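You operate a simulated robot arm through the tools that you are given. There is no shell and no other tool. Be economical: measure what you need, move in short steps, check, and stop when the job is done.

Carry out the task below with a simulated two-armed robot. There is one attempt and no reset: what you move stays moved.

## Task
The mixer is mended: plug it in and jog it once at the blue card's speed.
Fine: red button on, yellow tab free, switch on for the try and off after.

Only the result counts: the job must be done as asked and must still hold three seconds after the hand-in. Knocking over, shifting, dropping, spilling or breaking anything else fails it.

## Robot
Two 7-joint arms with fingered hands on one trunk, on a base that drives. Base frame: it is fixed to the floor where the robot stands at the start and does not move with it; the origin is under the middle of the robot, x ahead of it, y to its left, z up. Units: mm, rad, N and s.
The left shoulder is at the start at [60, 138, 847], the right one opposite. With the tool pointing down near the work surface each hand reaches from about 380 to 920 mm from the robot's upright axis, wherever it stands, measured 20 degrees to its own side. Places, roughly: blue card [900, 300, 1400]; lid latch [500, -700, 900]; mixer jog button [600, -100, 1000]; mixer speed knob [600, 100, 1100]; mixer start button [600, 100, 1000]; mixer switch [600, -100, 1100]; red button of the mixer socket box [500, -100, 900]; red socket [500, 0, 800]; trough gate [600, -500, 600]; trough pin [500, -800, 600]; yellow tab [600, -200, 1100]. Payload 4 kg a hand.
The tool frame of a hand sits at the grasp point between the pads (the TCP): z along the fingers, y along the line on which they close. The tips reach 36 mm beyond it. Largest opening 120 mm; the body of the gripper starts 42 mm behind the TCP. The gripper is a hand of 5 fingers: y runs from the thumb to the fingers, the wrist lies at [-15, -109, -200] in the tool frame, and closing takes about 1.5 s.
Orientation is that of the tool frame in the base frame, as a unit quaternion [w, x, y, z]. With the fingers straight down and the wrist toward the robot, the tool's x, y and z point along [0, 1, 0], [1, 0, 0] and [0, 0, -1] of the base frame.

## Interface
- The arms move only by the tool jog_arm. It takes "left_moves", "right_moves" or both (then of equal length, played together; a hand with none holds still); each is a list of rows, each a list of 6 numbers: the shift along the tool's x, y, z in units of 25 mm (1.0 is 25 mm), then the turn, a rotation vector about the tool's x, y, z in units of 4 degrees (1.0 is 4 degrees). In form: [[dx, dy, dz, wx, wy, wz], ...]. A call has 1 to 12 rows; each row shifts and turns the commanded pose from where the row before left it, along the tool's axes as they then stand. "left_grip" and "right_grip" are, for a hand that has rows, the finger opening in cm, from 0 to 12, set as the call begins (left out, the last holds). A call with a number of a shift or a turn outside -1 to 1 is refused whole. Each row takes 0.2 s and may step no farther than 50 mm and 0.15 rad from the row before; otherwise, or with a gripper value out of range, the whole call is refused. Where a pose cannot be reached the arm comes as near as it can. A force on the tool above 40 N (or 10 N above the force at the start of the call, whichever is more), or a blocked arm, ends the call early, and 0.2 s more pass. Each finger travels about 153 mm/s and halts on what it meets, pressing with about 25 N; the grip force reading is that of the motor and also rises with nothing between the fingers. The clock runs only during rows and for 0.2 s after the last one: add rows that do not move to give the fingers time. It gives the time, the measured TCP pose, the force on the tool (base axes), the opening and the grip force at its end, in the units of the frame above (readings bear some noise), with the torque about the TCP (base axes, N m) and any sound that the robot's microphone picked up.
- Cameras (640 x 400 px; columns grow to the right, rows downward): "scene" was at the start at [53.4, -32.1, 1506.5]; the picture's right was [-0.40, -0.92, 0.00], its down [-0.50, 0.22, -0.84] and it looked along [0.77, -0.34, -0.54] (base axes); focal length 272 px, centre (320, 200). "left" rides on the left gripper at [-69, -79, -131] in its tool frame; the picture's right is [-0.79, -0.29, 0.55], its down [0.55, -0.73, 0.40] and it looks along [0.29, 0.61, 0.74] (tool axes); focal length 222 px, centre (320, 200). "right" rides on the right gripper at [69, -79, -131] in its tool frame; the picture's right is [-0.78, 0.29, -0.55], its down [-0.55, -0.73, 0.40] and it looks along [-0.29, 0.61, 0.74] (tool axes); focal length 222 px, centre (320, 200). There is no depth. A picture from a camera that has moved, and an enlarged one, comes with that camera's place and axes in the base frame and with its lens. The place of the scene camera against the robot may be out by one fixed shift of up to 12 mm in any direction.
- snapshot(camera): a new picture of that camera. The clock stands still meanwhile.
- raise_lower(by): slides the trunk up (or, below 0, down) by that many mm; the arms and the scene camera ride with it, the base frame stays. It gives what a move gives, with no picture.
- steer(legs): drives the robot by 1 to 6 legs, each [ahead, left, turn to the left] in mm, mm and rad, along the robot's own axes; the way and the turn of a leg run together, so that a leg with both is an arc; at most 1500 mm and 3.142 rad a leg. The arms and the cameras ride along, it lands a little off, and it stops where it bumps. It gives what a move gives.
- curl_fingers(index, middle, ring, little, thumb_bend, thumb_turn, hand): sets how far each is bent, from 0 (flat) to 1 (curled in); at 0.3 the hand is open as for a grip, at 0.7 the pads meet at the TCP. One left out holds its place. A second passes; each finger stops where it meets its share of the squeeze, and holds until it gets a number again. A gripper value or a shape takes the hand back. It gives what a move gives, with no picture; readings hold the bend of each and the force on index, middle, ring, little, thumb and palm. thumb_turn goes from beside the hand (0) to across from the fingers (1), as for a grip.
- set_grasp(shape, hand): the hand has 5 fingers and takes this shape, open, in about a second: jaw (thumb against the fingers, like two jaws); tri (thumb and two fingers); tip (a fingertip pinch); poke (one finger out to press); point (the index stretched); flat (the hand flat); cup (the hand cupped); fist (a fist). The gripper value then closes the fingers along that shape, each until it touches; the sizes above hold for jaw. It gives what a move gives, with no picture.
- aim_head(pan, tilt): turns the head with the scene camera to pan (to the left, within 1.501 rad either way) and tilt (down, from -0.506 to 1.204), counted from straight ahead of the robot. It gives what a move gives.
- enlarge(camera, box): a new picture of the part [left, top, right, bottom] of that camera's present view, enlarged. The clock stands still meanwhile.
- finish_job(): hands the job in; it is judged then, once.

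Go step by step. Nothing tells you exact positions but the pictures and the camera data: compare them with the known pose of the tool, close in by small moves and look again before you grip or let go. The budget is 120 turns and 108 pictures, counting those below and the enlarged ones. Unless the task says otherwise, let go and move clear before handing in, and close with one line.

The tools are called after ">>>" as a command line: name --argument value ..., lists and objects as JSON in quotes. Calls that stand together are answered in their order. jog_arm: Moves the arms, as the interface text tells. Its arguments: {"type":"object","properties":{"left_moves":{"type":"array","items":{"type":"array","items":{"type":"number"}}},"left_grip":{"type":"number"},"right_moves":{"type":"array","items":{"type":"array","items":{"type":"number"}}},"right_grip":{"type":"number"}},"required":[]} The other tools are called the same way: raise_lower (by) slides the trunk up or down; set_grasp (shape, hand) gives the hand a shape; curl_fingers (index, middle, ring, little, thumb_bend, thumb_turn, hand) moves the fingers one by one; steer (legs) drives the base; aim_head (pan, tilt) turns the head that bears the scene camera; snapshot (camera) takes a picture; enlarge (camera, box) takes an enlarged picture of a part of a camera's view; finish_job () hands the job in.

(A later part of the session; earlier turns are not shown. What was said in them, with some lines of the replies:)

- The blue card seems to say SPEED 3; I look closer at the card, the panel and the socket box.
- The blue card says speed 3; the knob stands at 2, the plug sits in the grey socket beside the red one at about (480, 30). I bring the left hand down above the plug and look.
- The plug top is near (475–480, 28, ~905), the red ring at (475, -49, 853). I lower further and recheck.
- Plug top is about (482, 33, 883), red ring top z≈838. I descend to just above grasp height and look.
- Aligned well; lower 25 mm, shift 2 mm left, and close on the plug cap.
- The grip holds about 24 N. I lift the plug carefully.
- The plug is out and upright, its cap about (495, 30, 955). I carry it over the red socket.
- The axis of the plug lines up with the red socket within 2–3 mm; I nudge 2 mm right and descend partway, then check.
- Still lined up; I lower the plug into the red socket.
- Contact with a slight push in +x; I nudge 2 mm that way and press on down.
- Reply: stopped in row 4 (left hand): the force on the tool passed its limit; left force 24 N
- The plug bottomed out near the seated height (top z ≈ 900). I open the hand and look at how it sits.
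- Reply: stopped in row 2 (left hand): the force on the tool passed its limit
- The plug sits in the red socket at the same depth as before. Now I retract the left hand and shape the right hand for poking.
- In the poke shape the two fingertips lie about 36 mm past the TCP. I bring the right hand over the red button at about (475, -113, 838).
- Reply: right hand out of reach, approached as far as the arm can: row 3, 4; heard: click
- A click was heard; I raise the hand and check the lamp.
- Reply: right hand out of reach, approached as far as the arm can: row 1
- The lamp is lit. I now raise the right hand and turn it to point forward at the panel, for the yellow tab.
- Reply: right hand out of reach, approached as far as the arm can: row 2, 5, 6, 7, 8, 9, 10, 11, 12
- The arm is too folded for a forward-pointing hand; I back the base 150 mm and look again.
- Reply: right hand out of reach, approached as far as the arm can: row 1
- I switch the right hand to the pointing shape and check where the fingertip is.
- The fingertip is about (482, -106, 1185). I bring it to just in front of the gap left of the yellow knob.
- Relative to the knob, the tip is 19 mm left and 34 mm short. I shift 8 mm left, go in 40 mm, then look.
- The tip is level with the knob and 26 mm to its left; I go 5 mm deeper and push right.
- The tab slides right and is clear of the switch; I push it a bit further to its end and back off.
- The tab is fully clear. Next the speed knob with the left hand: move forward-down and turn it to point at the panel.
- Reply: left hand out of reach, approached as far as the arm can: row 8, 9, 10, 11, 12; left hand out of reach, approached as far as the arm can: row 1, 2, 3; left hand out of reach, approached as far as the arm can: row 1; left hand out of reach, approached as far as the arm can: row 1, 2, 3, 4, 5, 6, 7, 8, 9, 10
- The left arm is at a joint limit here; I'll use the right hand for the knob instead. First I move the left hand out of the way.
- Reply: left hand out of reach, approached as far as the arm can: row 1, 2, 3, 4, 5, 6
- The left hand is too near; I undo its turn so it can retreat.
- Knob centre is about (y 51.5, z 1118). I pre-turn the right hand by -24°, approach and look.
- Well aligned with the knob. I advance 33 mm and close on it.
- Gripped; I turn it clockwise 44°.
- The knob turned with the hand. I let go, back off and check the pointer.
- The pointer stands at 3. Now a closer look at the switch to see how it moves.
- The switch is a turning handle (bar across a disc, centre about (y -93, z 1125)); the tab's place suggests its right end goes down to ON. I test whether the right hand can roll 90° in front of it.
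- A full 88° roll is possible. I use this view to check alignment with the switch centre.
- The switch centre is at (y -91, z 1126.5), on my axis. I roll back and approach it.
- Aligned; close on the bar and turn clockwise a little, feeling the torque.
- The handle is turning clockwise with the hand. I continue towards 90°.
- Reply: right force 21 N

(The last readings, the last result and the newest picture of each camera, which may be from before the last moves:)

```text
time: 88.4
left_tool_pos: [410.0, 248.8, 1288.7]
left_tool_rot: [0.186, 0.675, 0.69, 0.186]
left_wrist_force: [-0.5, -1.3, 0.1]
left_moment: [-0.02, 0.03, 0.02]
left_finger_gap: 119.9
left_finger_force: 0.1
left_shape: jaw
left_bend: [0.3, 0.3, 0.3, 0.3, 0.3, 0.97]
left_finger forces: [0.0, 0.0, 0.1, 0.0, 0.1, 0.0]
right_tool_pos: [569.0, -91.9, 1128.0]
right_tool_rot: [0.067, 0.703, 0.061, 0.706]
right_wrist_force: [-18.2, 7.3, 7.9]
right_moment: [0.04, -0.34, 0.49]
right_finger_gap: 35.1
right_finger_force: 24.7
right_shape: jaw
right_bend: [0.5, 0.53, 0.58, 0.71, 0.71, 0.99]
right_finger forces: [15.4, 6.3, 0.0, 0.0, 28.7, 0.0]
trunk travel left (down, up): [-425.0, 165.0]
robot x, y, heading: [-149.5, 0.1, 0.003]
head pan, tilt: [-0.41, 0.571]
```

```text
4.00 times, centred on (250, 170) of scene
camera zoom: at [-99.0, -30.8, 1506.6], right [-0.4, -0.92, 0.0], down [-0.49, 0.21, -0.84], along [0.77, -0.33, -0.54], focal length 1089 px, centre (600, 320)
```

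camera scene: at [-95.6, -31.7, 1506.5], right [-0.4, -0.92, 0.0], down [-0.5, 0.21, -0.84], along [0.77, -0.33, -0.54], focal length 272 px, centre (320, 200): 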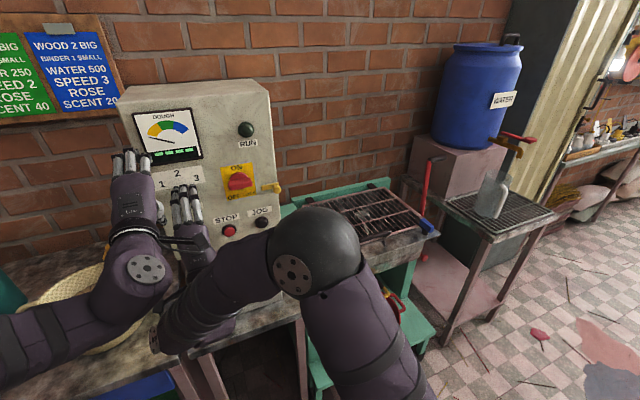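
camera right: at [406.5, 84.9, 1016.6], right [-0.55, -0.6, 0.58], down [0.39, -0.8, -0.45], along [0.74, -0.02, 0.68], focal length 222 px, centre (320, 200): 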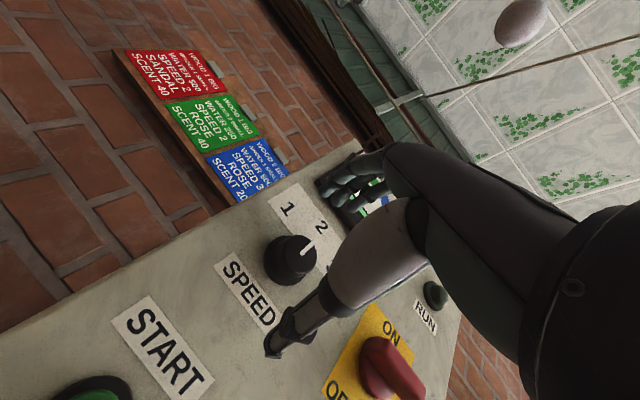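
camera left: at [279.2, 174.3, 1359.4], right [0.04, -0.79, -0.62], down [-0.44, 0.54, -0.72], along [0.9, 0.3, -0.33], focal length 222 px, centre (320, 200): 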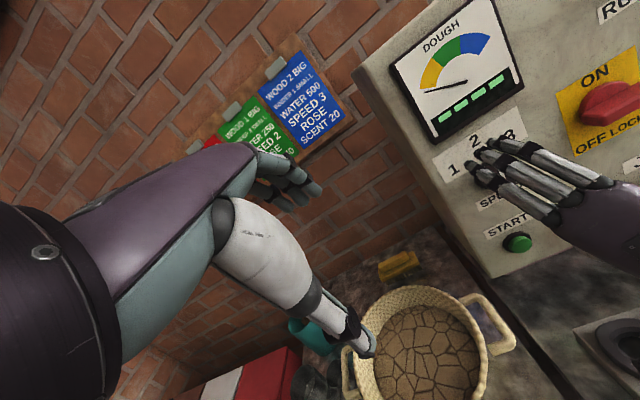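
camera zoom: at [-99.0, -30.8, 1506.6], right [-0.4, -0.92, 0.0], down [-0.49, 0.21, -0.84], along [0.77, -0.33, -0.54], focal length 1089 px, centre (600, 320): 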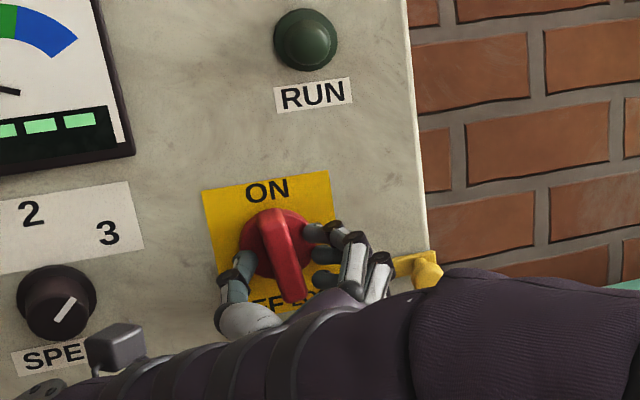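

>>> jog_arm --right_moves '[[0, 0, 0, 0, 0, 0.9], [0, 0, 0, 0, 0, 0.9], [0, 0, 0, 0, 0, 0.9], [0, 0, 0, 0, 0, 0]]'

>>> enlarge --camera "scene" --box '[190, 120, 310, 220]'

```text
time: 89.4
left_tool_pos: [408.9, 248.6, 1288.5]
left_tool_rot: [0.185, 0.675, 0.689, 0.186]
left_wrist_force: [0.1, 0.2, 0.4]
left_moment: [-0.01, 0.01, 0.0]
left_finger_gap: 120.2
left_finger_force: 0.1
left_shape: jaw
left_bend: [0.3, 0.3, 0.3, 0.3, 0.3, 0.97]
left_finger forces: [0.0, 0.0, 0.0, 0.0, 0.0, 0.1]
right_tool_pos: [567.1, -91.6, 1126.3]
right_tool_rot: [0.001, 0.705, -0.006, 0.709]
right_wrist_force: [-18.9, 6.2, 10.2]
right_moment: [-0.2, -0.39, 0.3]
right_finger_gap: 34.7
right_finger_force: 25.2
right_shape: jaw
right_bend: [0.5, 0.54, 0.58, 0.71, 0.7, 1.0]
right_finger forces: [16.9, 5.7, 0.0, 0.0, 29.3, 0.0]
trunk travel left (down, up): [-425.0, 165.0]
robot x, y, heading: [-152.4, 3.0, 0.003]
head pan, tilt: [-0.41, 0.571]
```

```text
4.00 times, centred on (250, 170) of scene
camera zoom: at [-99.2, -30.9, 1506.7], right [-0.4, -0.92, 0.0], down [-0.49, 0.21, -0.84], along [0.77, -0.33, -0.54], focal length 1089 px, centre (600, 320)
```

zoom: 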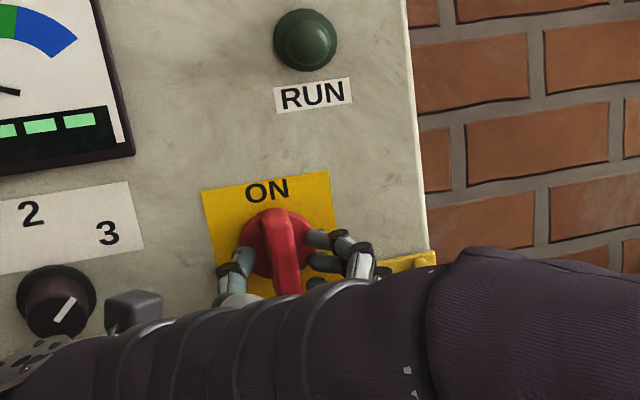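

The handle is upright at ON. I let go and back away, then roll the hand back.

>>> jog_arm --right_moves '[[0, 0, 0, 0, 0, 0], [0, 0, 0, 0, 0, 0], [0, 0, 0, 0, 0, 0], [0, 0, 0, 0, 0, 0], [0, 0, -0.5, 0, 0, 0], [0, 0, -0.9, 0, 0, 0], [0, 0, -0.9, 0, 0, 0], [0, 0, -0.9, 0, 0, 0], [0, 0, -0.9, 0, 0, 0]]' --right_grip 12

>>> jog_arm --right_moves '[[0, 0, 0, 0, 0, -1], [0, 0, 0, 0, 0, -1], [0, 0, 0, 0, 0, -1], [0, 0, 0, 0, 0, -1], [0, 0, 0, 0, 0, -1], [0, 0, 0, 0, 0, -1], [0, 0, 0, 0, 0, -1], [0, 0, 0, 0, 0, -1], [0, 0, 0, 0, 0, -1], [0, 0, 0, 0, 0, -1], [0, 0, 0, 0, 0, -1], [0, 0, 0, 0, 0, -1]]'

>>> jog_arm --right_moves '[[0, 0, 0, 0, 0, -1], [0, 0, 0, 0, 0, -1], [0, 0, 0, 0, 0, -1], [0, 0, 0, 0, 0, -1], [0, 0, 0, 0, 0, -1], [0, 0, 0, 0, 0, -1], [0, 0, 0, 0, 0, -1], [0, 0, 0, 0, 0, -1], [0, 0, 0, 0, 0, -1], [0, 0, 0, 0, 0, -1], [0, 0, 0, 0, 0, -0.7]]'

>>> set_grasp --hand "right" --shape "poke"

>>> jog_arm --right_moves '[[-0.8, 0, 0, 1, 0, 0], [-0.8, 0, 0, 1, 0, 0], [-0.5, 0, 0, 1, 0, 0], [0, 0, 0, 1, 0, 0], [0, 0, 0, 1, 0, 0], [0, 0, 0, 1, 0, 0], [0, 0, 0, 1, 0, 0], [0, 0, 0, 0.5, 0, 0], [0, 0, 0, 0, 0, 0]]'

>>> enlarge --camera "scene" --box '[150, 120, 310, 250]'

```text
time: 89.9
left_tool_pos: [415.1, 246.5, 1285.1]
left_tool_rot: [0.185, 0.676, 0.689, 0.185]
left_wrist_force: [0.9, 0.5, -0.3]
left_moment: [-0.04, 0.04, 0.0]
left_finger_gap: 120.0
left_finger_force: 0.0
left_shape: jaw
left_bend: [0.3, 0.3, 0.3, 0.3, 0.3, 0.97]
left_finger forces: [0.0, 0.0, 0.1, 0.1, 0.0, 0.0]
right_tool_pos: [570.8, -96.5, 1119.8]
right_tool_rot: [0.004, 0.709, -0.008, 0.705]
right_wrist_force: [-0.1, -0.1, 0.9]
right_moment: [0.01, -0.02, 0.02]
right_finger_gap: 119.5
right_finger_force: 0.1
right_shape: jaw
right_bend: [0.3, 0.3, 0.3, 0.3, 0.3, 0.97]
right_finger forces: [0.0, 0.1, 0.0, 0.0, 0.1, 0.1]
trunk travel left (down, up): [-425.0, 165.0]
robot x, y, heading: [-146.7, 0.9, 0.005]
head pan, tilt: [-0.41, 0.571]
stopped in row 2 (right hand): the force on the tool passed its limit (the readings are from after the stop); the commanded pose is now the measured one
```

```text
time: 92.5
left_tool_pos: [412.4, 246.4, 1286.3]
left_tool_rot: [0.185, 0.675, 0.689, 0.186]
left_wrist_force: [0.8, -0.9, 0.4]
left_moment: [0.0, -0.01, 0.01]
left_finger_gap: 120.1
left_finger_force: 0.1
left_shape: jaw
left_bend: [0.3, 0.3, 0.3, 0.3, 0.3, 0.97]
left_finger forces: [0.0, 0.1, 0.2, 0.1, 0.0, 0.1]
right_tool_pos: [568.6, -96.2, 1122.4]
right_tool_rot: [0.291, 0.65, 0.281, 0.643]
right_wrist_force: [0.5, 0.2, -0.5]
right_moment: [0.01, -0.01, 0.0]
right_finger_gap: 119.6
right_finger_force: 0.0
right_shape: jaw
right_bend: [0.3, 0.3, 0.3, 0.3, 0.3, 0.97]
right_finger forces: [0.0, 0.1, 0.0, 0.1, 0.1, 0.0]
trunk travel left (down, up): [-425.0, 165.0]
robot x, y, heading: [-150.5, -2.8, 0.004]
head pan, tilt: [-0.41, 0.571]
```

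```text
time: 94.9
left_tool_pos: [411.5, 245.5, 1286.8]
left_tool_rot: [0.185, 0.676, 0.689, 0.185]
left_wrist_force: [0.0, 0.0, 0.0]
left_moment: [0.01, 0.0, 0.02]
left_finger_gap: 120.1
left_finger_force: 0.0
left_shape: jaw
left_bend: [0.3, 0.3, 0.3, 0.3, 0.3, 0.97]
left_finger forces: [0.0, 0.1, 0.0, 0.0, 0.1, 0.0]
right_tool_pos: [568.2, -96.7, 1122.3]
right_tool_rot: [0.506, 0.503, 0.498, 0.493]
right_wrist_force: [-0.3, -0.6, -1.1]
right_moment: [0.03, -0.03, -0.03]
right_finger_gap: 119.8
right_finger_force: 0.0
right_shape: jaw
right_bend: [0.3, 0.3, 0.3, 0.3, 0.3, 0.97]
right_finger forces: [0.0, 0.0, 0.1, 0.0, 0.1, 0.0]
trunk travel left (down, up): [-425.0, 165.0]
robot x, y, heading: [-147.9, -2.7, 0.001]
head pan, tilt: [-0.41, 0.571]
```

```text
time: 95.8
left_tool_pos: [412.2, 244.3, 1287.0]
left_tool_rot: [0.185, 0.675, 0.689, 0.187]
left_wrist_force: [-0.2, 0.2, -0.9]
left_moment: [0.0, 0.03, 0.01]
left_finger_gap: 120.2
left_finger_force: 0.1
left_shape: jaw
left_bend: [0.3, 0.3, 0.3, 0.3, 0.3, 0.97]
left_finger forces: [0.0, 0.0, 0.1, 0.0, 0.0, 0.0]
right_tool_pos: [566.7, -97.0, 1123.1]
right_tool_rot: [0.507, 0.504, 0.495, 0.493]
right_wrist_force: [-9.6, -6.3, 0.7]
right_moment: [0.15, -2.39, -0.65]
right_finger_gap: 0.0
right_finger_force: 0.1
right_shape: poke
right_bend: [0.57, 0.58, 0.99, 0.99, 0.59, 0.99]
right_finger forces: [26.1, 55.6, 0.0, 0.0, 48.4, 0.0]
trunk travel left (down, up): [-425.0, 165.0]
robot x, y, heading: [-144.7, -0.7, 0.005]
head pan, tilt: [-0.41, 0.571]
```

```text
time: 96.3
left_tool_pos: [409.1, 250.2, 1286.6]
left_tool_rot: [0.185, 0.675, 0.69, 0.187]
left_wrist_force: [-0.4, 0.1, -0.5]
left_moment: [0.04, -0.01, 0.01]
left_finger_gap: 119.8
left_finger_force: 0.1
left_shape: jaw
left_bend: [0.3, 0.3, 0.3, 0.3, 0.3, 0.97]
left_finger forces: [0.0, 0.1, 0.1, 0.1, 0.0, 0.0]
right_tool_pos: [563.2, -101.7, 1127.7]
right_tool_rot: [0.471, 0.514, 0.533, 0.48]
right_wrist_force: [-5.6, 14.7, 1.3]
right_moment: [-0.38, -2.65, -0.3]
right_finger_gap: 0.2
right_finger_force: 0.0
right_shape: poke
right_bend: [0.57, 0.59, 0.99, 0.99, 0.56, 0.97]
right_finger forces: [28.1, 61.8, 0.0, 0.0, 51.1, 0.0]
trunk travel left (down, up): [-425.0, 165.0]
robot x, y, heading: [-148.7, -0.8, 0.006]
head pan, tilt: [-0.41, 0.571]
stopped in row 2 (right hand): the force on the tool passed its limit (the readings are from after the stop); the commanded pose is now the measured one
```

```text
3.08 times, centred on (230, 185) of scene
camera zoom: at [-97.4, -30.5, 1506.5], right [-0.39, -0.92, 0.0], down [-0.5, 0.21, -0.84], along [0.77, -0.33, -0.54], focal length 837 px, centre (597, 246)
```

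zoom: 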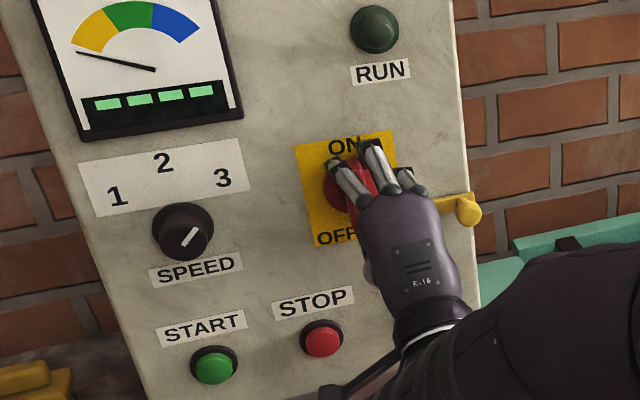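

My retreat had been stopped early and the hand closed on the handle again. I open at once and back out, then check.

>>> set_grasp --hand "right" --shape "jaw"

>>> jog_arm --right_moves '[[0, 0, -0.3, 0, 0, 0], [0, 0, -0.8, 0, 0, 0], [0, 0, -0.9, 0, 0, 0], [0, 0, -0.9, 0, 0, 0], [0, 0, -0.9, 0, 0, 0]]'

>>> enlarge --camera "scene" --box '[150, 120, 310, 250]'

```text
time: 97.2
left_tool_pos: [411.9, 252.3, 1285.5]
left_tool_rot: [0.186, 0.674, 0.691, 0.185]
left_wrist_force: [0.3, 0.7, -0.2]
left_moment: [0.02, 0.01, 0.04]
left_finger_gap: 120.0
left_finger_force: 0.0
left_shape: jaw
left_bend: [0.3, 0.3, 0.3, 0.3, 0.3, 0.97]
left_finger forces: [0.0, 0.1, 0.1, 0.0, 0.0, 0.0]
right_tool_pos: [566.2, -100.6, 1122.9]
right_tool_rot: [0.469, 0.516, 0.537, 0.475]
right_wrist_force: [-9.9, 28.4, -19.6]
right_moment: [-1.44, 0.31, 1.11]
right_finger_gap: 110.4
right_finger_force: 0.1
right_shape: jaw
right_bend: [0.42, 0.31, 0.3, 0.3, 0.3, 0.97]
right_finger forces: [36.2, 2.9, 0.0, 0.0, 0.0, 0.0]
trunk travel left (down, up): [-425.0, 165.0]
robot x, y, heading: [-151.8, -0.1, 0.004]
head pan, tilt: [-0.41, 0.571]
```

```text
time: 98.5
left_tool_pos: [411.6, 247.7, 1287.5]
left_tool_rot: [0.186, 0.675, 0.69, 0.186]
left_wrist_force: [0.4, -0.3, -0.3]
left_moment: [-0.02, 0.01, 0.0]
left_finger_gap: 119.9
left_finger_force: 0.0
left_shape: jaw
left_bend: [0.3, 0.3, 0.3, 0.3, 0.3, 0.97]
left_finger forces: [0.1, 0.0, 0.1, 0.0, 0.1, 0.1]
right_tool_pos: [470.1, -110.7, 1134.5]
right_tool_rot: [0.473, 0.519, 0.53, 0.475]
right_wrist_force: [0.1, -0.2, 0.2]
right_moment: [-0.01, -0.02, 0.01]
right_finger_gap: 120.0
right_finger_force: 0.2
right_shape: jaw
right_bend: [0.3, 0.3, 0.3, 0.3, 0.3, 0.97]
right_finger forces: [0.0, 0.0, 0.0, 0.0, 0.0, 0.0]
trunk travel left (down, up): [-425.0, 165.0]
robot x, y, heading: [-147.4, -0.0, 0.004]
head pan, tilt: [-0.41, 0.571]
```

```text
3.08 times, centred on (230, 185) of scene
camera zoom: at [-96.2, -31.0, 1506.5], right [-0.39, -0.92, 0.0], down [-0.5, 0.21, -0.84], along [0.77, -0.33, -0.54], focal length 837 px, centre (597, 246)
```

zoom: 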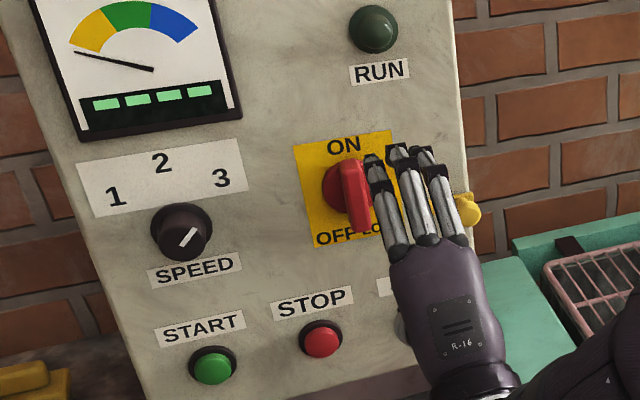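

The handle still stands upright (ON). Now clear of it, I take the poke shape, pitch the hand down about 30° and lower it before the JOG button.

>>> set_grasp --hand "right" --shape "poke"

>>> jog_arm --right_moves '[[-0.3, -0.9, -0.1, 0, 0, 0], [-0.3, -0.9, -0.1, 0, 0, 0], [-0.3, -0.9, -0.1, 0, 0, 0], [-0.3, -0.9, -0.1, 0, 0, 0], [-0.3, -0.9, -0.1, 0, 0, 0], [0, -0.9, -0.1, 0, 0, 0], [0, 0, 0, 1, 0, 0], [0, 0, 0, 1, 0, 0], [0, 0, 0, 1, 0, 0], [0, 0, 0, 1, 0, 0], [0, 0, 0, 1, 0, 0], [0, 0, 0, 1, 0, 0]]'

>>> snapshot --camera "right"

>>> enlarge --camera "scene" --box '[190, 150, 310, 260]'

```text
time: 99.3
left_tool_pos: [412.3, 248.7, 1286.2]
left_tool_rot: [0.185, 0.674, 0.69, 0.186]
left_wrist_force: [-0.2, -1.0, -0.1]
left_moment: [-0.01, 0.0, 0.01]
left_finger_gap: 120.0
left_finger_force: 0.0
left_shape: jaw
left_bend: [0.3, 0.3, 0.3, 0.3, 0.3, 0.97]
left_finger forces: [0.0, 0.0, 0.0, 0.0, 0.0, 0.0]
right_tool_pos: [469.9, -110.0, 1134.8]
right_tool_rot: [0.472, 0.518, 0.532, 0.476]
right_wrist_force: [0.0, 0.3, 0.5]
right_moment: [-0.01, 0.01, 0.03]
right_finger_gap: 0.0
right_finger_force: 0.0
right_shape: poke
right_bend: [0.7, 0.7, 0.99, 0.99, 1.0, 1.0]
right_finger forces: [0.0, 0.1, 0.0, 0.0, 0.0, 0.1]
trunk travel left (down, up): [-425.0, 165.0]
robot x, y, heading: [-146.7, 2.6, -0.001]
head pan, tilt: [-0.41, 0.571]
```

```text
time: 102.0
left_tool_pos: [411.2, 249.5, 1285.9]
left_tool_rot: [0.184, 0.675, 0.69, 0.186]
left_wrist_force: [0.0, -0.4, -0.8]
left_moment: [0.02, -0.03, 0.0]
left_finger_gap: 119.6
left_finger_force: 0.1
left_shape: jaw
left_bend: [0.3, 0.3, 0.3, 0.3, 0.3, 0.97]
left_finger forces: [0.1, 0.0, 0.0, 0.0, 0.0, 0.0]
right_tool_pos: [443.9, -148.7, 1002.4]
right_tool_rot: [0.354, 0.605, 0.619, 0.355]
right_wrist_force: [0.0, -0.4, -0.3]
right_moment: [0.03, 0.0, -0.01]
right_finger_gap: 0.2
right_finger_force: 0.1
right_shape: poke
right_bend: [0.7, 0.7, 0.99, 0.99, 1.0, 1.0]
right_finger forces: [0.0, 0.0, 0.0, 0.0, 0.0, 0.0]
trunk travel left (down, up): [-425.0, 165.0]
robot x, y, heading: [-148.6, -4.4, 0.006]
head pan, tilt: [-0.41, 0.571]
```

```text
21 pictures are left
camera right: at [290.0, -81.2, 997.8], right [-0.32, -0.79, 0.53], down [-0.01, -0.56, -0.83], along [0.95, -0.27, 0.17], focal length 222 px, centre (320, 200)
```

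right: 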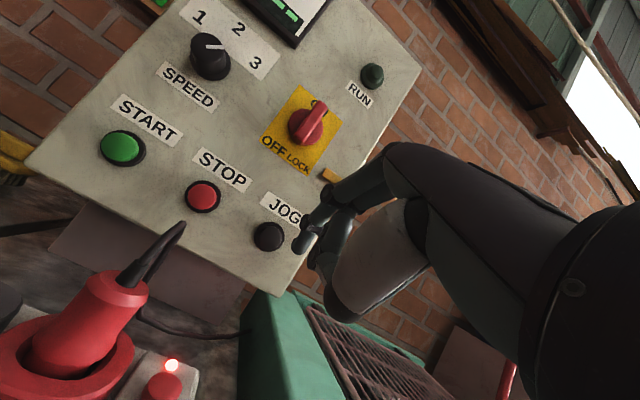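

```text
3.64 times, centred on (250, 205) of scene
camera zoom: at [-96.1, -31.1, 1506.5], right [-0.39, -0.92, 0.0], down [-0.5, 0.21, -0.84], along [0.77, -0.33, -0.54], focal length 990 px, centre (574, 182)
```

zoom: 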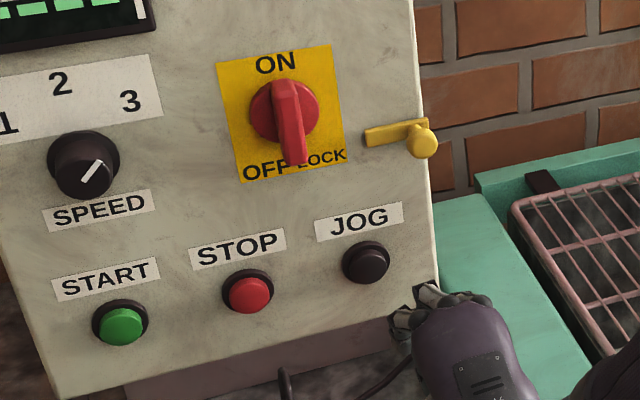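

JOG is at about (605, -139, 968). I approach to ~25 mm in front of it.

>>> jog_arm --right_moves '[[0.03, 0.31, 0.79, 0, 0, 0], [0.03, 0.31, 0.79, 0, 0, 0], [0.03, 0.31, 0.79, 0, 0, 0], [0.03, 0.31, 0.79, 0, 0, 0], [0.03, 0.31, 0.79, 0, 0, 0], [0, 0, 0, 0, 0, 0]]'

>>> enlarge --camera "right" --box '[200, 150, 400, 320]'

>>> enlarge --camera "scene" --box '[190, 150, 310, 260]'

```text
time: 103.3
left_tool_pos: [412.1, 248.9, 1285.8]
left_tool_rot: [0.184, 0.674, 0.69, 0.186]
left_wrist_force: [0.3, -0.1, 0.1]
left_moment: [0.0, -0.02, 0.0]
left_finger_gap: 119.9
left_finger_force: 0.0
left_shape: jaw
left_bend: [0.3, 0.3, 0.3, 0.3, 0.3, 0.97]
left_finger forces: [0.0, 0.1, 0.0, 0.0, 0.0, 0.1]
right_tool_pos: [549.9, -142.2, 987.1]
right_tool_rot: [0.355, 0.605, 0.618, 0.355]
right_wrist_force: [-0.7, -0.6, -0.5]
right_moment: [0.01, -0.02, 0.04]
right_finger_gap: 0.1
right_finger_force: 0.0
right_shape: poke
right_bend: [0.7, 0.7, 0.99, 0.99, 1.0, 1.0]
right_finger forces: [0.1, 0.0, 0.0, 0.0, 0.1, 0.1]
trunk travel left (down, up): [-425.0, 165.0]
robot x, y, heading: [-149.5, 4.5, 0.005]
head pan, tilt: [-0.41, 0.571]
```

```text
2.35 times, centred on (300, 235) of right
camera zoom: at [396.1, -75.6, 982.0], right [-0.32, -0.79, 0.53], down [-0.01, -0.56, -0.83], along [0.95, -0.27, 0.17], focal length 523 px, centre (367, 118)
```

zoom: 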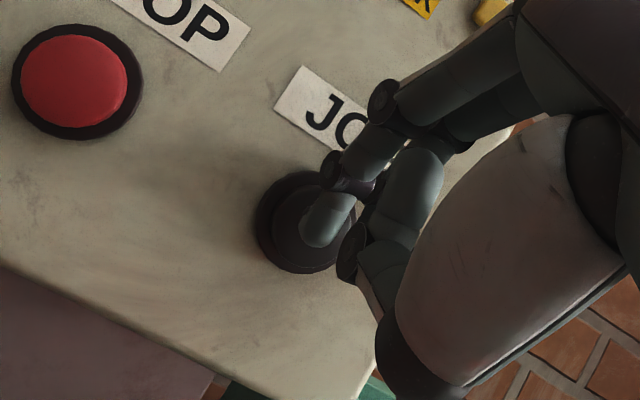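

```text
3.64 times, centred on (250, 205) of scene
camera zoom: at [-95.9, -31.0, 1506.5], right [-0.39, -0.92, 0.0], down [-0.5, 0.21, -0.84], along [0.77, -0.33, -0.54], focal length 990 px, centre (574, 182)
```

zoom: 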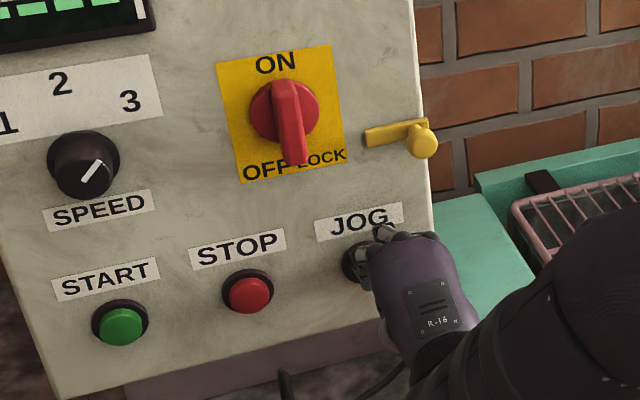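

The fingertip is lined up with JOG. I press forward slowly.

>>> jog_arm --right_moves '[[0, 0.1, 0.17, 0, 0, 0], [0, 0.1, 0.17, 0, 0, 0], [0, 0.1, 0.17, 0, 0, 0], [0, 0.1, 0.17, 0, 0, 0], [0, 0, 0, 0, 0, 0]]'

```text
time: 104.5
left_tool_pos: [411.2, 248.5, 1286.8]
left_tool_rot: [0.185, 0.674, 0.69, 0.187]
left_wrist_force: [0.3, -0.3, -0.2]
left_moment: [0.02, 0.03, 0.01]
left_finger_gap: 119.9
left_finger_force: 0.0
left_shape: jaw
left_bend: [0.3, 0.3, 0.3, 0.3, 0.3, 0.97]
left_finger forces: [0.0, 0.0, 0.0, 0.1, 0.1, 0.1]
right_tool_pos: [566.7, -141.5, 987.2]
right_tool_rot: [0.355, 0.605, 0.618, 0.355]
right_wrist_force: [-4.2, -0.2, 1.0]
right_moment: [-0.02, 0.05, -0.04]
right_finger_gap: 0.0
right_finger_force: 0.1
right_shape: poke
right_bend: [0.7, 0.7, 0.99, 0.99, 1.0, 1.0]
right_finger forces: [2.4, 1.3, 0.1, 0.0, 0.0, 0.0]
trunk travel left (down, up): [-425.0, 165.0]
robot x, y, heading: [-151.5, -2.2, 0.001]
head pan, tilt: [-0.41, 0.571]
heard: click
```

A click: JOG is down. I check the RUN lamp while it is held.

>>> enlarge --camera "scene" --box '[120, 90, 310, 260]'

```text
2.35 times, centred on (215, 175) of scene
camera zoom: at [-96.3, -31.1, 1506.5], right [-0.39, -0.92, 0.0], down [-0.5, 0.21, -0.84], along [0.77, -0.33, -0.54], focal length 640 px, centre (567, 259)
```

zoom: 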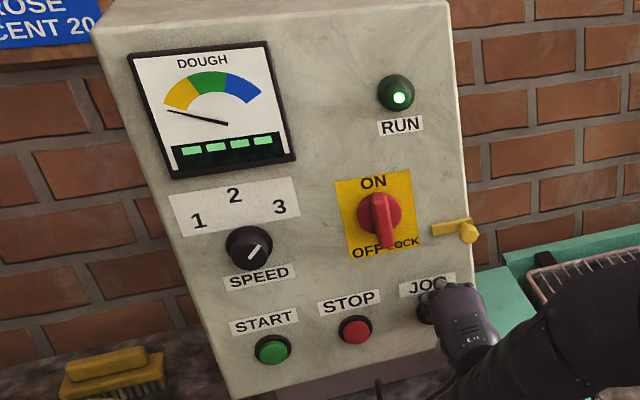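

The RUN lamp is lit: the mixer jogs. I release and back away.

>>> jog_arm --right_moves '[[0, -0.3, -0.55, 0, 0, 0], [0, -0.4, -0.7, 0, 0, 0], [0, -0.4, -0.8, 0, 0, 0], [0, -0.4, -0.8, 0, 0, 0], [0, -0.4, -0.8, 0, 0, 0], [0, 0, 0, 0, 0, 0]]'

>>> enlarge --camera "scene" --box '[120, 90, 310, 260]'

```text
time: 106.0
left_tool_pos: [412.7, 248.4, 1285.5]
left_tool_rot: [0.185, 0.674, 0.69, 0.186]
left_wrist_force: [-0.5, 0.5, -0.3]
left_moment: [-0.01, -0.03, 0.03]
left_finger_gap: 119.9
left_finger_force: 0.1
left_shape: jaw
left_bend: [0.3, 0.3, 0.3, 0.3, 0.3, 0.97]
left_finger forces: [0.0, 0.0, 0.0, 0.0, 0.0, 0.0]
right_tool_pos: [465.7, -143.7, 992.1]
right_tool_rot: [0.355, 0.605, 0.618, 0.354]
right_wrist_force: [0.2, 0.0, -0.5]
right_moment: [0.04, -0.01, -0.03]
right_finger_gap: 0.0
right_finger_force: 0.2
right_shape: poke
right_bend: [0.7, 0.7, 0.99, 0.99, 1.0, 1.0]
right_finger forces: [0.0, 0.0, 0.1, 0.0, 0.0, 0.1]
trunk travel left (down, up): [-425.0, 165.0]
robot x, y, heading: [-150.3, -0.2, 0.006]
head pan, tilt: [-0.41, 0.571]
```

```text
2.35 times, centred on (215, 175) of scene
camera zoom: at [-95.7, -31.0, 1506.4], right [-0.39, -0.92, 0.0], down [-0.5, 0.21, -0.84], along [0.77, -0.33, -0.54], focal length 640 px, centre (567, 259)
```

zoom: 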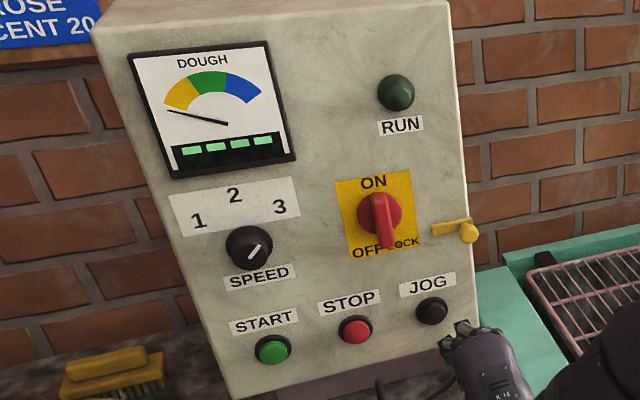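

RUN went out on release. Now I raise the hand back to the switch's axis, open it and level it.

>>> jog_arm --right_moves '[[0.35, 0.78, -0.445, 0, 0, 0], [0.35, 0.78, -0.445, 0, 0, 0], [0.35, 0.78, -0.445, 0, 0, 0], [0.35, 0.78, -0.445, 0, 0, 0], [0.35, 0.78, -0.445, 0, 0, 0], [0.35, 0.78, -0.445, 0, 0, 0], [0, 0, 0, -1, 0, 0], [0, 0, 0, -1, 0, 0], [0, 0, 0, -1, 0, 0], [0, 0, 0, -1, 0, 0], [0, 0, 0, -1, 0, 0], [0, 0, 0, -1, 0, 0]]'

>>> set_grasp --hand "right" --shape "jaw"

>>> jog_arm --right_moves '[[0, 0, 0, -1, 0, 0], [0, 0, 0, -0.5, 0, 0], [0, 0, 0, 0, 0, 1], [0, 0, 0, 0, 0, 1], [0, 0, 0, 0, 0, 1], [0, 0, 0, 0, 0, 1], [0, 0, 0, 0, 0, 1], [0, 0, 0, 0, 0, 1], [0, 0, 0, 0, 0, 1], [0, 0, 0, 0, 0, 1], [0, 0, 0, 0, 0, 1], [0, 0, 0, 0, 0, 1]]'

```text
time: 108.5
left_tool_pos: [411.8, 249.4, 1286.1]
left_tool_rot: [0.185, 0.674, 0.69, 0.186]
left_wrist_force: [-0.4, 0.3, 0.2]
left_moment: [0.01, -0.04, -0.01]
left_finger_gap: 119.8
left_finger_force: 0.1
left_shape: jaw
left_bend: [0.3, 0.3, 0.3, 0.3, 0.3, 0.97]
left_finger forces: [0.0, 0.1, 0.0, 0.1, 0.0, 0.0]
right_tool_pos: [465.4, -90.7, 1125.8]
right_tool_rot: [0.471, 0.518, 0.532, 0.476]
right_wrist_force: [1.1, 1.0, -0.6]
right_moment: [0.02, 0.0, -0.02]
right_finger_gap: 0.4
right_finger_force: 0.2
right_shape: poke
right_bend: [0.7, 0.7, 0.99, 0.99, 1.0, 1.0]
right_finger forces: [0.0, 0.0, 0.0, 0.0, 0.1, 0.0]
trunk travel left (down, up): [-425.0, 165.0]
robot x, y, heading: [-149.8, 3.9, 0.007]
head pan, tilt: [-0.41, 0.571]
```

```text
time: 109.5
left_tool_pos: [412.0, 249.2, 1287.1]
left_tool_rot: [0.186, 0.674, 0.69, 0.186]
left_wrist_force: [0.6, -0.3, 0.8]
left_moment: [-0.01, -0.01, -0.01]
left_finger_gap: 119.9
left_finger_force: 0.1
left_shape: jaw
left_bend: [0.3, 0.3, 0.3, 0.3, 0.3, 0.97]
left_finger forces: [0.1, 0.1, 0.0, 0.1, 0.0, 0.1]
right_tool_pos: [464.7, -89.6, 1126.7]
right_tool_rot: [0.472, 0.519, 0.531, 0.475]
right_wrist_force: [0.7, 0.5, -0.6]
right_moment: [0.01, 0.01, 0.01]
right_finger_gap: 120.0
right_finger_force: 0.1
right_shape: jaw
right_bend: [0.3, 0.3, 0.3, 0.3, 0.3, 0.97]
right_finger forces: [0.1, 0.0, 0.0, 0.0, 0.1, 0.0]
trunk travel left (down, up): [-425.0, 165.0]
robot x, y, heading: [-149.6, 1.0, 0.002]
head pan, tilt: [-0.41, 0.571]
```

```text
time: 112.0
left_tool_pos: [412.3, 250.4, 1287.3]
left_tool_rot: [0.186, 0.675, 0.69, 0.185]
left_wrist_force: [0.0, 0.0, -0.6]
left_moment: [-0.03, 0.03, 0.0]
left_finger_gap: 120.0
left_finger_force: 0.0
left_shape: jaw
left_bend: [0.3, 0.3, 0.3, 0.3, 0.3, 0.97]
left_finger forces: [0.1, 0.0, 0.0, 0.0, 0.0, 0.0]
right_tool_pos: [463.6, -90.9, 1125.1]
right_tool_rot: [0.296, 0.637, 0.306, 0.643]
right_wrist_force: [-0.6, -0.3, 0.3]
right_moment: [-0.02, 0.01, 0.0]
right_finger_gap: 119.9
right_finger_force: 0.1
right_shape: jaw
right_bend: [0.3, 0.3, 0.3, 0.3, 0.3, 0.97]
right_finger forces: [0.0, 0.0, 0.1, 0.0, 0.0, 0.0]
trunk travel left (down, up): [-425.0, 165.0]
robot x, y, heading: [-151.5, 0.9, 0.007]
head pan, tilt: [-0.41, 0.571]
```

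>>> jog_arm --right_moves '[[0, 0, 0, 0, 0, 1], [0, 0, 0, 0, 0, 1], [0, 0, 0, 0, 0, 1], [0, 0, 0, 0, 0, 1], [0, 0, 0, 0, 0, 1], [0, 0, 0, 0, 0, 1], [0, 0, 0, 0, 0, 1], [0, 0, 0, 0, 0, 1], [0, 0, 0, 0, 0, 1], [0, 0, 0, 0, 0, 1], [0, 0, 0, 0, 0, 1], [0, 0, 0, 0, 0, 1]]'

>>> enlarge --camera "right" --box '[160, 180, 400, 360]'

```text
time: 114.7
left_tool_pos: [411.7, 249.3, 1287.7]
left_tool_rot: [0.185, 0.674, 0.69, 0.187]
left_wrist_force: [-0.4, 0.4, 0.3]
left_moment: [0.01, -0.03, -0.02]
left_finger_gap: 120.1
left_finger_force: 0.1
left_shape: jaw
left_bend: [0.3, 0.3, 0.3, 0.3, 0.3, 0.97]
left_finger forces: [0.0, 0.0, 0.0, 0.0, 0.0, 0.0]
right_tool_pos: [466.0, -90.7, 1127.4]
right_tool_rot: [0.008, 0.705, 0.021, 0.708]
right_wrist_force: [-0.5, -0.1, -0.7]
right_moment: [0.01, 0.02, -0.01]
right_finger_gap: 120.2
right_finger_force: 0.0
right_shape: jaw
right_bend: [0.3, 0.3, 0.3, 0.3, 0.3, 0.97]
right_finger forces: [0.0, 0.0, 0.0, 0.0, 0.1, 0.1]
trunk travel left (down, up): [-425.0, 165.0]
robot x, y, heading: [-148.8, 0.4, 0.003]
head pan, tilt: [-0.41, 0.571]
```

```text
2.22 times, centred on (280, 270) of right
camera zoom: at [333.0, -9.5, 1191.3], right [-0.54, -0.33, -0.77], down [0.39, 0.72, -0.58], along [0.75, -0.61, -0.26], focal length 494 px, centre (409, 44)
```

zoom: 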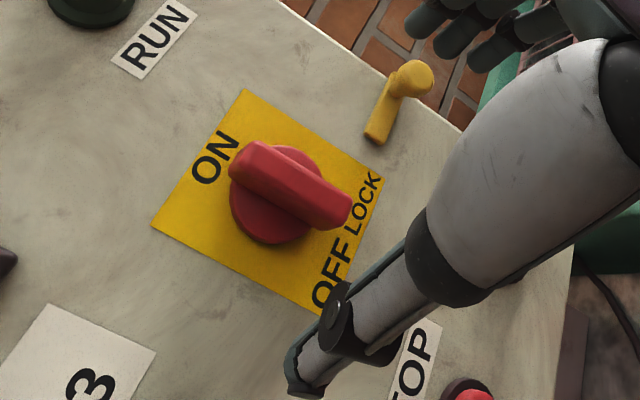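

The bar is upright and centred. I advance onto it and check before gripping.

>>> jog_arm --right_moves '[[0, 0.06, 0.9, 0, 0, 0], [0, 0.06, 0.9, 0, 0, 0], [0, 0, 0.9, 0, 0, 0], [0, 0, 0.8, 0, 0, 0], [0, 0, 0.6, 0, 0, 0], [0, 0, 0, 0, 0, 0]]'

>>> jog_arm --right_moves '[[0, 0, 0, 0, 0, 0], [0, 0, 0, 0, 0, 0], [0, 0, 0, 0, 0, 0], [0, 0, 0, 0, 0, 0], [0, 0, 0, 0, 0, 0], [0, 0, 0, 0, 0, 0], [0, 0, 0, 0, 0, 0]]' --right_grip 1.0

```text
time: 116.0
left_tool_pos: [411.7, 249.5, 1286.4]
left_tool_rot: [0.185, 0.675, 0.69, 0.186]
left_wrist_force: [-0.6, -0.2, 0.4]
left_moment: [0.0, 0.01, -0.04]
left_finger_gap: 120.0
left_finger_force: 0.0
left_shape: jaw
left_bend: [0.3, 0.3, 0.3, 0.3, 0.3, 0.97]
left_finger forces: [0.1, 0.0, 0.0, 0.0, 0.0, 0.0]
right_tool_pos: [567.7, -91.1, 1125.5]
right_tool_rot: [0.009, 0.706, 0.022, 0.708]
right_wrist_force: [1.1, 0.2, 0.8]
right_moment: [-0.03, -0.02, 0.01]
right_finger_gap: 119.9
right_finger_force: 0.1
right_shape: jaw
right_bend: [0.3, 0.3, 0.3, 0.3, 0.3, 0.97]
right_finger forces: [0.0, 0.1, 0.1, 0.1, 0.1, 0.1]
trunk travel left (down, up): [-425.0, 165.0]
robot x, y, heading: [-149.6, 2.9, 0.003]
head pan, tilt: [-0.41, 0.571]
```

```text
time: 117.7
left_tool_pos: [410.6, 247.7, 1288.1]
left_tool_rot: [0.186, 0.674, 0.69, 0.187]
left_wrist_force: [0.5, 0.5, -0.2]
left_moment: [0.02, -0.02, 0.01]
left_finger_gap: 119.9
left_finger_force: 0.1
left_shape: jaw
left_bend: [0.3, 0.3, 0.3, 0.3, 0.3, 0.97]
left_finger forces: [0.0, 0.0, 0.0, 0.0, 0.0, 0.0]
right_tool_pos: [566.0, -92.5, 1126.1]
right_tool_rot: [0.01, 0.706, 0.02, 0.708]
right_wrist_force: [-12.9, -6.7, -3.5]
right_moment: [0.05, 0.07, -0.7]
right_finger_gap: 33.0
right_finger_force: 25.1
right_shape: jaw
right_bend: [0.5, 0.54, 0.59, 0.71, 0.7, 1.0]
right_finger forces: [24.0, 9.8, 0.0, 0.1, 19.2, 0.0]
trunk travel left (down, up): [-425.0, 165.0]
robot x, y, heading: [-148.8, 4.5, 0.008]
head pan, tilt: [-0.41, 0.571]
```

Gripped; I turn the handle back counter-clockwise to OFF.

>>> jog_arm --right_moves '[[0, 0, 0, 0, 0, -1], [0, 0, 0, 0, 0, -1], [0, 0, 0, 0, 0, -1], [0, 0, 0, 0, 0, -1], [0, 0, 0, 0, 0, -1], [0, 0, 0, 0, 0, -1], [0, 0, 0, 0, 0, -1], [0, 0, 0, 0, 0, -1], [0, 0, 0, 0, 0, -1], [0, 0, 0, 0, 0, -1], [0, 0, 0, 0, 0, -1], [0, 0, 0, 0, 0, -1]]'

>>> jog_arm --right_moves '[[0, 0, 0, 0, 0, -1], [0, 0, 0, 0, 0, -1], [0, 0, 0, 0, 0, -1], [0, 0, 0, 0, 0, -1], [0, 0, 0, 0, 0, -1], [0, 0, 0, 0, 0, -1], [0, 0, 0, 0, 0, -1], [0, 0, 0, 0, 0, -1], [0, 0, 0, 0, 0, -1], [0, 0, 0, 0, 0, -1], [0, 0, 0, 0, 0, -0.5], [0, 0, 0, 0, 0, 0]]'

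>>> enlarge --camera "scene" --box '[190, 120, 310, 220]'

```text
time: 120.2
left_tool_pos: [410.7, 247.4, 1287.0]
left_tool_rot: [0.185, 0.674, 0.69, 0.187]
left_wrist_force: [-0.4, 0.0, -0.4]
left_moment: [-0.02, 0.05, 0.02]
left_finger_gap: 119.9
left_finger_force: 0.1
left_shape: jaw
left_bend: [0.3, 0.3, 0.3, 0.3, 0.3, 0.97]
left_finger forces: [0.0, 0.1, 0.0, 0.1, 0.0, 0.1]
right_tool_pos: [567.1, -93.4, 1127.5]
right_tool_rot: [0.296, 0.636, 0.307, 0.643]
right_wrist_force: [-17.5, -11.0, -5.2]
right_moment: [0.04, 0.19, -0.44]
right_finger_gap: 32.6
right_finger_force: 25.1
right_shape: jaw
right_bend: [0.5, 0.53, 0.59, 0.71, 0.7, 1.0]
right_finger forces: [18.7, 12.1, 0.4, 0.0, 23.6, 0.0]
trunk travel left (down, up): [-425.0, 165.0]
robot x, y, heading: [-149.4, 1.5, 0.003]
head pan, tilt: [-0.41, 0.571]
```

```text
time: 122.8
left_tool_pos: [409.8, 246.5, 1288.3]
left_tool_rot: [0.185, 0.674, 0.69, 0.187]
left_wrist_force: [-1.0, 0.6, -0.1]
left_moment: [0.0, 0.01, -0.03]
left_finger_gap: 119.6
left_finger_force: 0.0
left_shape: jaw
left_bend: [0.3, 0.3, 0.3, 0.3, 0.3, 0.97]
left_finger forces: [0.0, 0.1, 0.0, 0.1, 0.0, 0.0]
right_tool_pos: [565.9, -94.6, 1128.3]
right_tool_rot: [0.508, 0.485, 0.512, 0.494]
right_wrist_force: [-13.4, -16.8, 3.1]
right_moment: [0.33, -0.21, -0.58]
right_finger_gap: 32.2
right_finger_force: 24.8
right_shape: jaw
right_bend: [0.5, 0.54, 0.6, 0.71, 0.7, 1.0]
right_finger forces: [17.2, 12.5, 0.0, 0.1, 21.4, 0.0]
trunk travel left (down, up): [-425.0, 165.0]
robot x, y, heading: [-152.3, -1.1, 0.008]
head pan, tilt: [-0.41, 0.571]
```

```text
4.00 times, centred on (250, 170) of scene
camera zoom: at [-97.9, -33.3, 1506.5], right [-0.39, -0.92, 0.0], down [-0.5, 0.21, -0.84], along [0.77, -0.33, -0.54], focal length 1089 px, centre (600, 320)
```

zoom: 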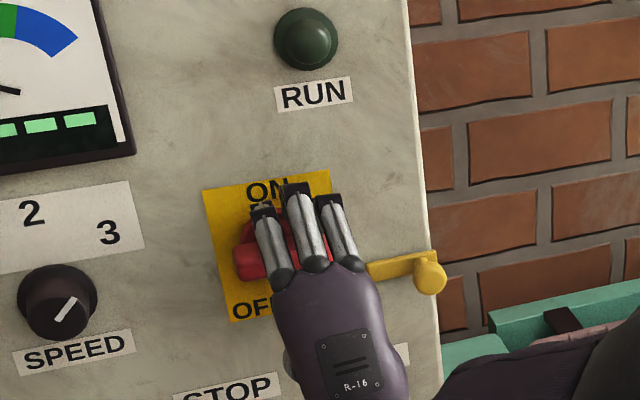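

The handle is back level at its stop. I open, then retreat in a separate step.

>>> jog_arm --right_moves '[[0, 0, 0, 0, 0, 0], [0, 0, 0, 0, 0, 0], [0, 0, 0, 0, 0, 0], [0, 0, 0, 0, 0, 0]]' --right_grip 12

>>> jog_arm --right_moves '[[0, 0, -0.3, 0, 0, 0], [0, 0, -0.7, 0, 0, 0], [0, 0, -0.9, 0, 0, 0], [0, 0, -0.9, 0, 0, 0], [0, 0, -0.9, 0, 0, 0], [0, 0, -0.9, 0, 0, 0], [-0.8, 0, -0.5, 0, 0, 0], [-0.8, 0, 0, 0, 0, 0], [-0.8, 0, 0, 0, 0, 0], [-0.8, 0, 0, 0, 0, 0], [-0.8, 0, 0, 0, 0, 0]]'

>>> snapshot --camera "scene"

>>> enlarge --camera "scene" --box '[130, 110, 310, 320]'

```text
time: 123.8
left_tool_pos: [411.5, 249.9, 1286.6]
left_tool_rot: [0.184, 0.674, 0.691, 0.186]
left_wrist_force: [0.1, 0.0, 0.5]
left_moment: [-0.01, -0.01, -0.03]
left_finger_gap: 120.1
left_finger_force: 0.1
left_shape: jaw
left_bend: [0.3, 0.3, 0.3, 0.3, 0.3, 0.97]
left_finger forces: [0.0, 0.0, 0.0, 0.1, 0.0, 0.0]
right_tool_pos: [568.7, -92.7, 1127.4]
right_tool_rot: [0.507, 0.484, 0.514, 0.494]
right_wrist_force: [0.5, 0.2, -0.5]
right_moment: [0.02, 0.01, -0.02]
right_finger_gap: 119.7
right_finger_force: 0.0
right_shape: jaw
right_bend: [0.3, 0.3, 0.3, 0.3, 0.3, 0.97]
right_finger forces: [0.0, 0.1, 0.1, 0.1, 0.1, 0.0]
trunk travel left (down, up): [-425.0, 165.0]
robot x, y, heading: [-153.4, 0.0, 0.005]
head pan, tilt: [-0.41, 0.571]
```

```text
time: 126.2
left_tool_pos: [411.1, 248.6, 1285.4]
left_tool_rot: [0.184, 0.674, 0.691, 0.186]
left_wrist_force: [-0.2, -0.5, -0.2]
left_moment: [0.0, 0.0, 0.01]
left_finger_gap: 120.1
left_finger_force: 0.1
left_shape: jaw
left_bend: [0.3, 0.3, 0.3, 0.3, 0.3, 0.97]
left_finger forces: [0.1, 0.1, 0.0, 0.0, 0.0, 0.0]
right_tool_pos: [441.0, -194.1, 1131.5]
right_tool_rot: [0.508, 0.484, 0.514, 0.494]
right_wrist_force: [0.9, -0.5, -0.4]
right_moment: [0.0, 0.01, 0.01]
right_finger_gap: 120.0
right_finger_force: 0.1
right_shape: jaw
right_bend: [0.3, 0.3, 0.3, 0.3, 0.3, 0.97]
right_finger forces: [0.0, 0.0, 0.0, 0.0, 0.0, 0.1]
trunk travel left (down, up): [-425.0, 165.0]
robot x, y, heading: [-152.5, 0.4, 0.009]
head pan, tilt: [-0.41, 0.571]
```

```text
13 pictures are left
camera scene: at [-95.9, -31.3, 1506.5], right [-0.39, -0.92, 0.0], down [-0.5, 0.21, -0.84], along [0.77, -0.33, -0.54], focal length 272 px, centre (320, 200)
```

scene: 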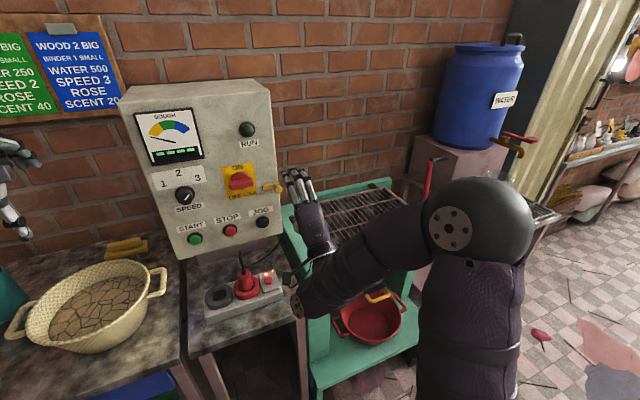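

```text
1.90 times, centred on (220, 215) of scene
camera zoom: at [-95.9, -31.3, 1506.5], right [-0.39, -0.92, 0.0], down [-0.5, 0.21, -0.84], along [0.77, -0.33, -0.54], focal length 518 px, centre (510, 171)
```

zoom: 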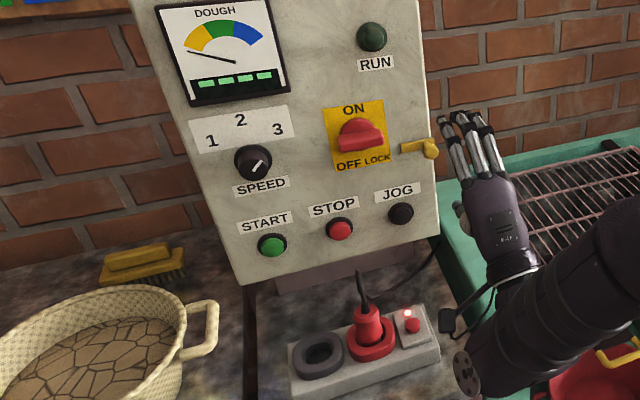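

The plug is in the red socket with its lamp lit, the knob is at 3 and the tab is clear. The switch is back at OFF, RUN is dark and both hands are clear, so I hand in.

>>> finish_job

```text
The job is handed in.
```

The mixer is plugged into the red socket with the red button on, and it jogged once at speed 3, the blue card's speed. The yellow tab is free and the switch is back at OFF; while backing off, my hand briefly closed on the switch handle again before the jog, but the handle stayed at ON.
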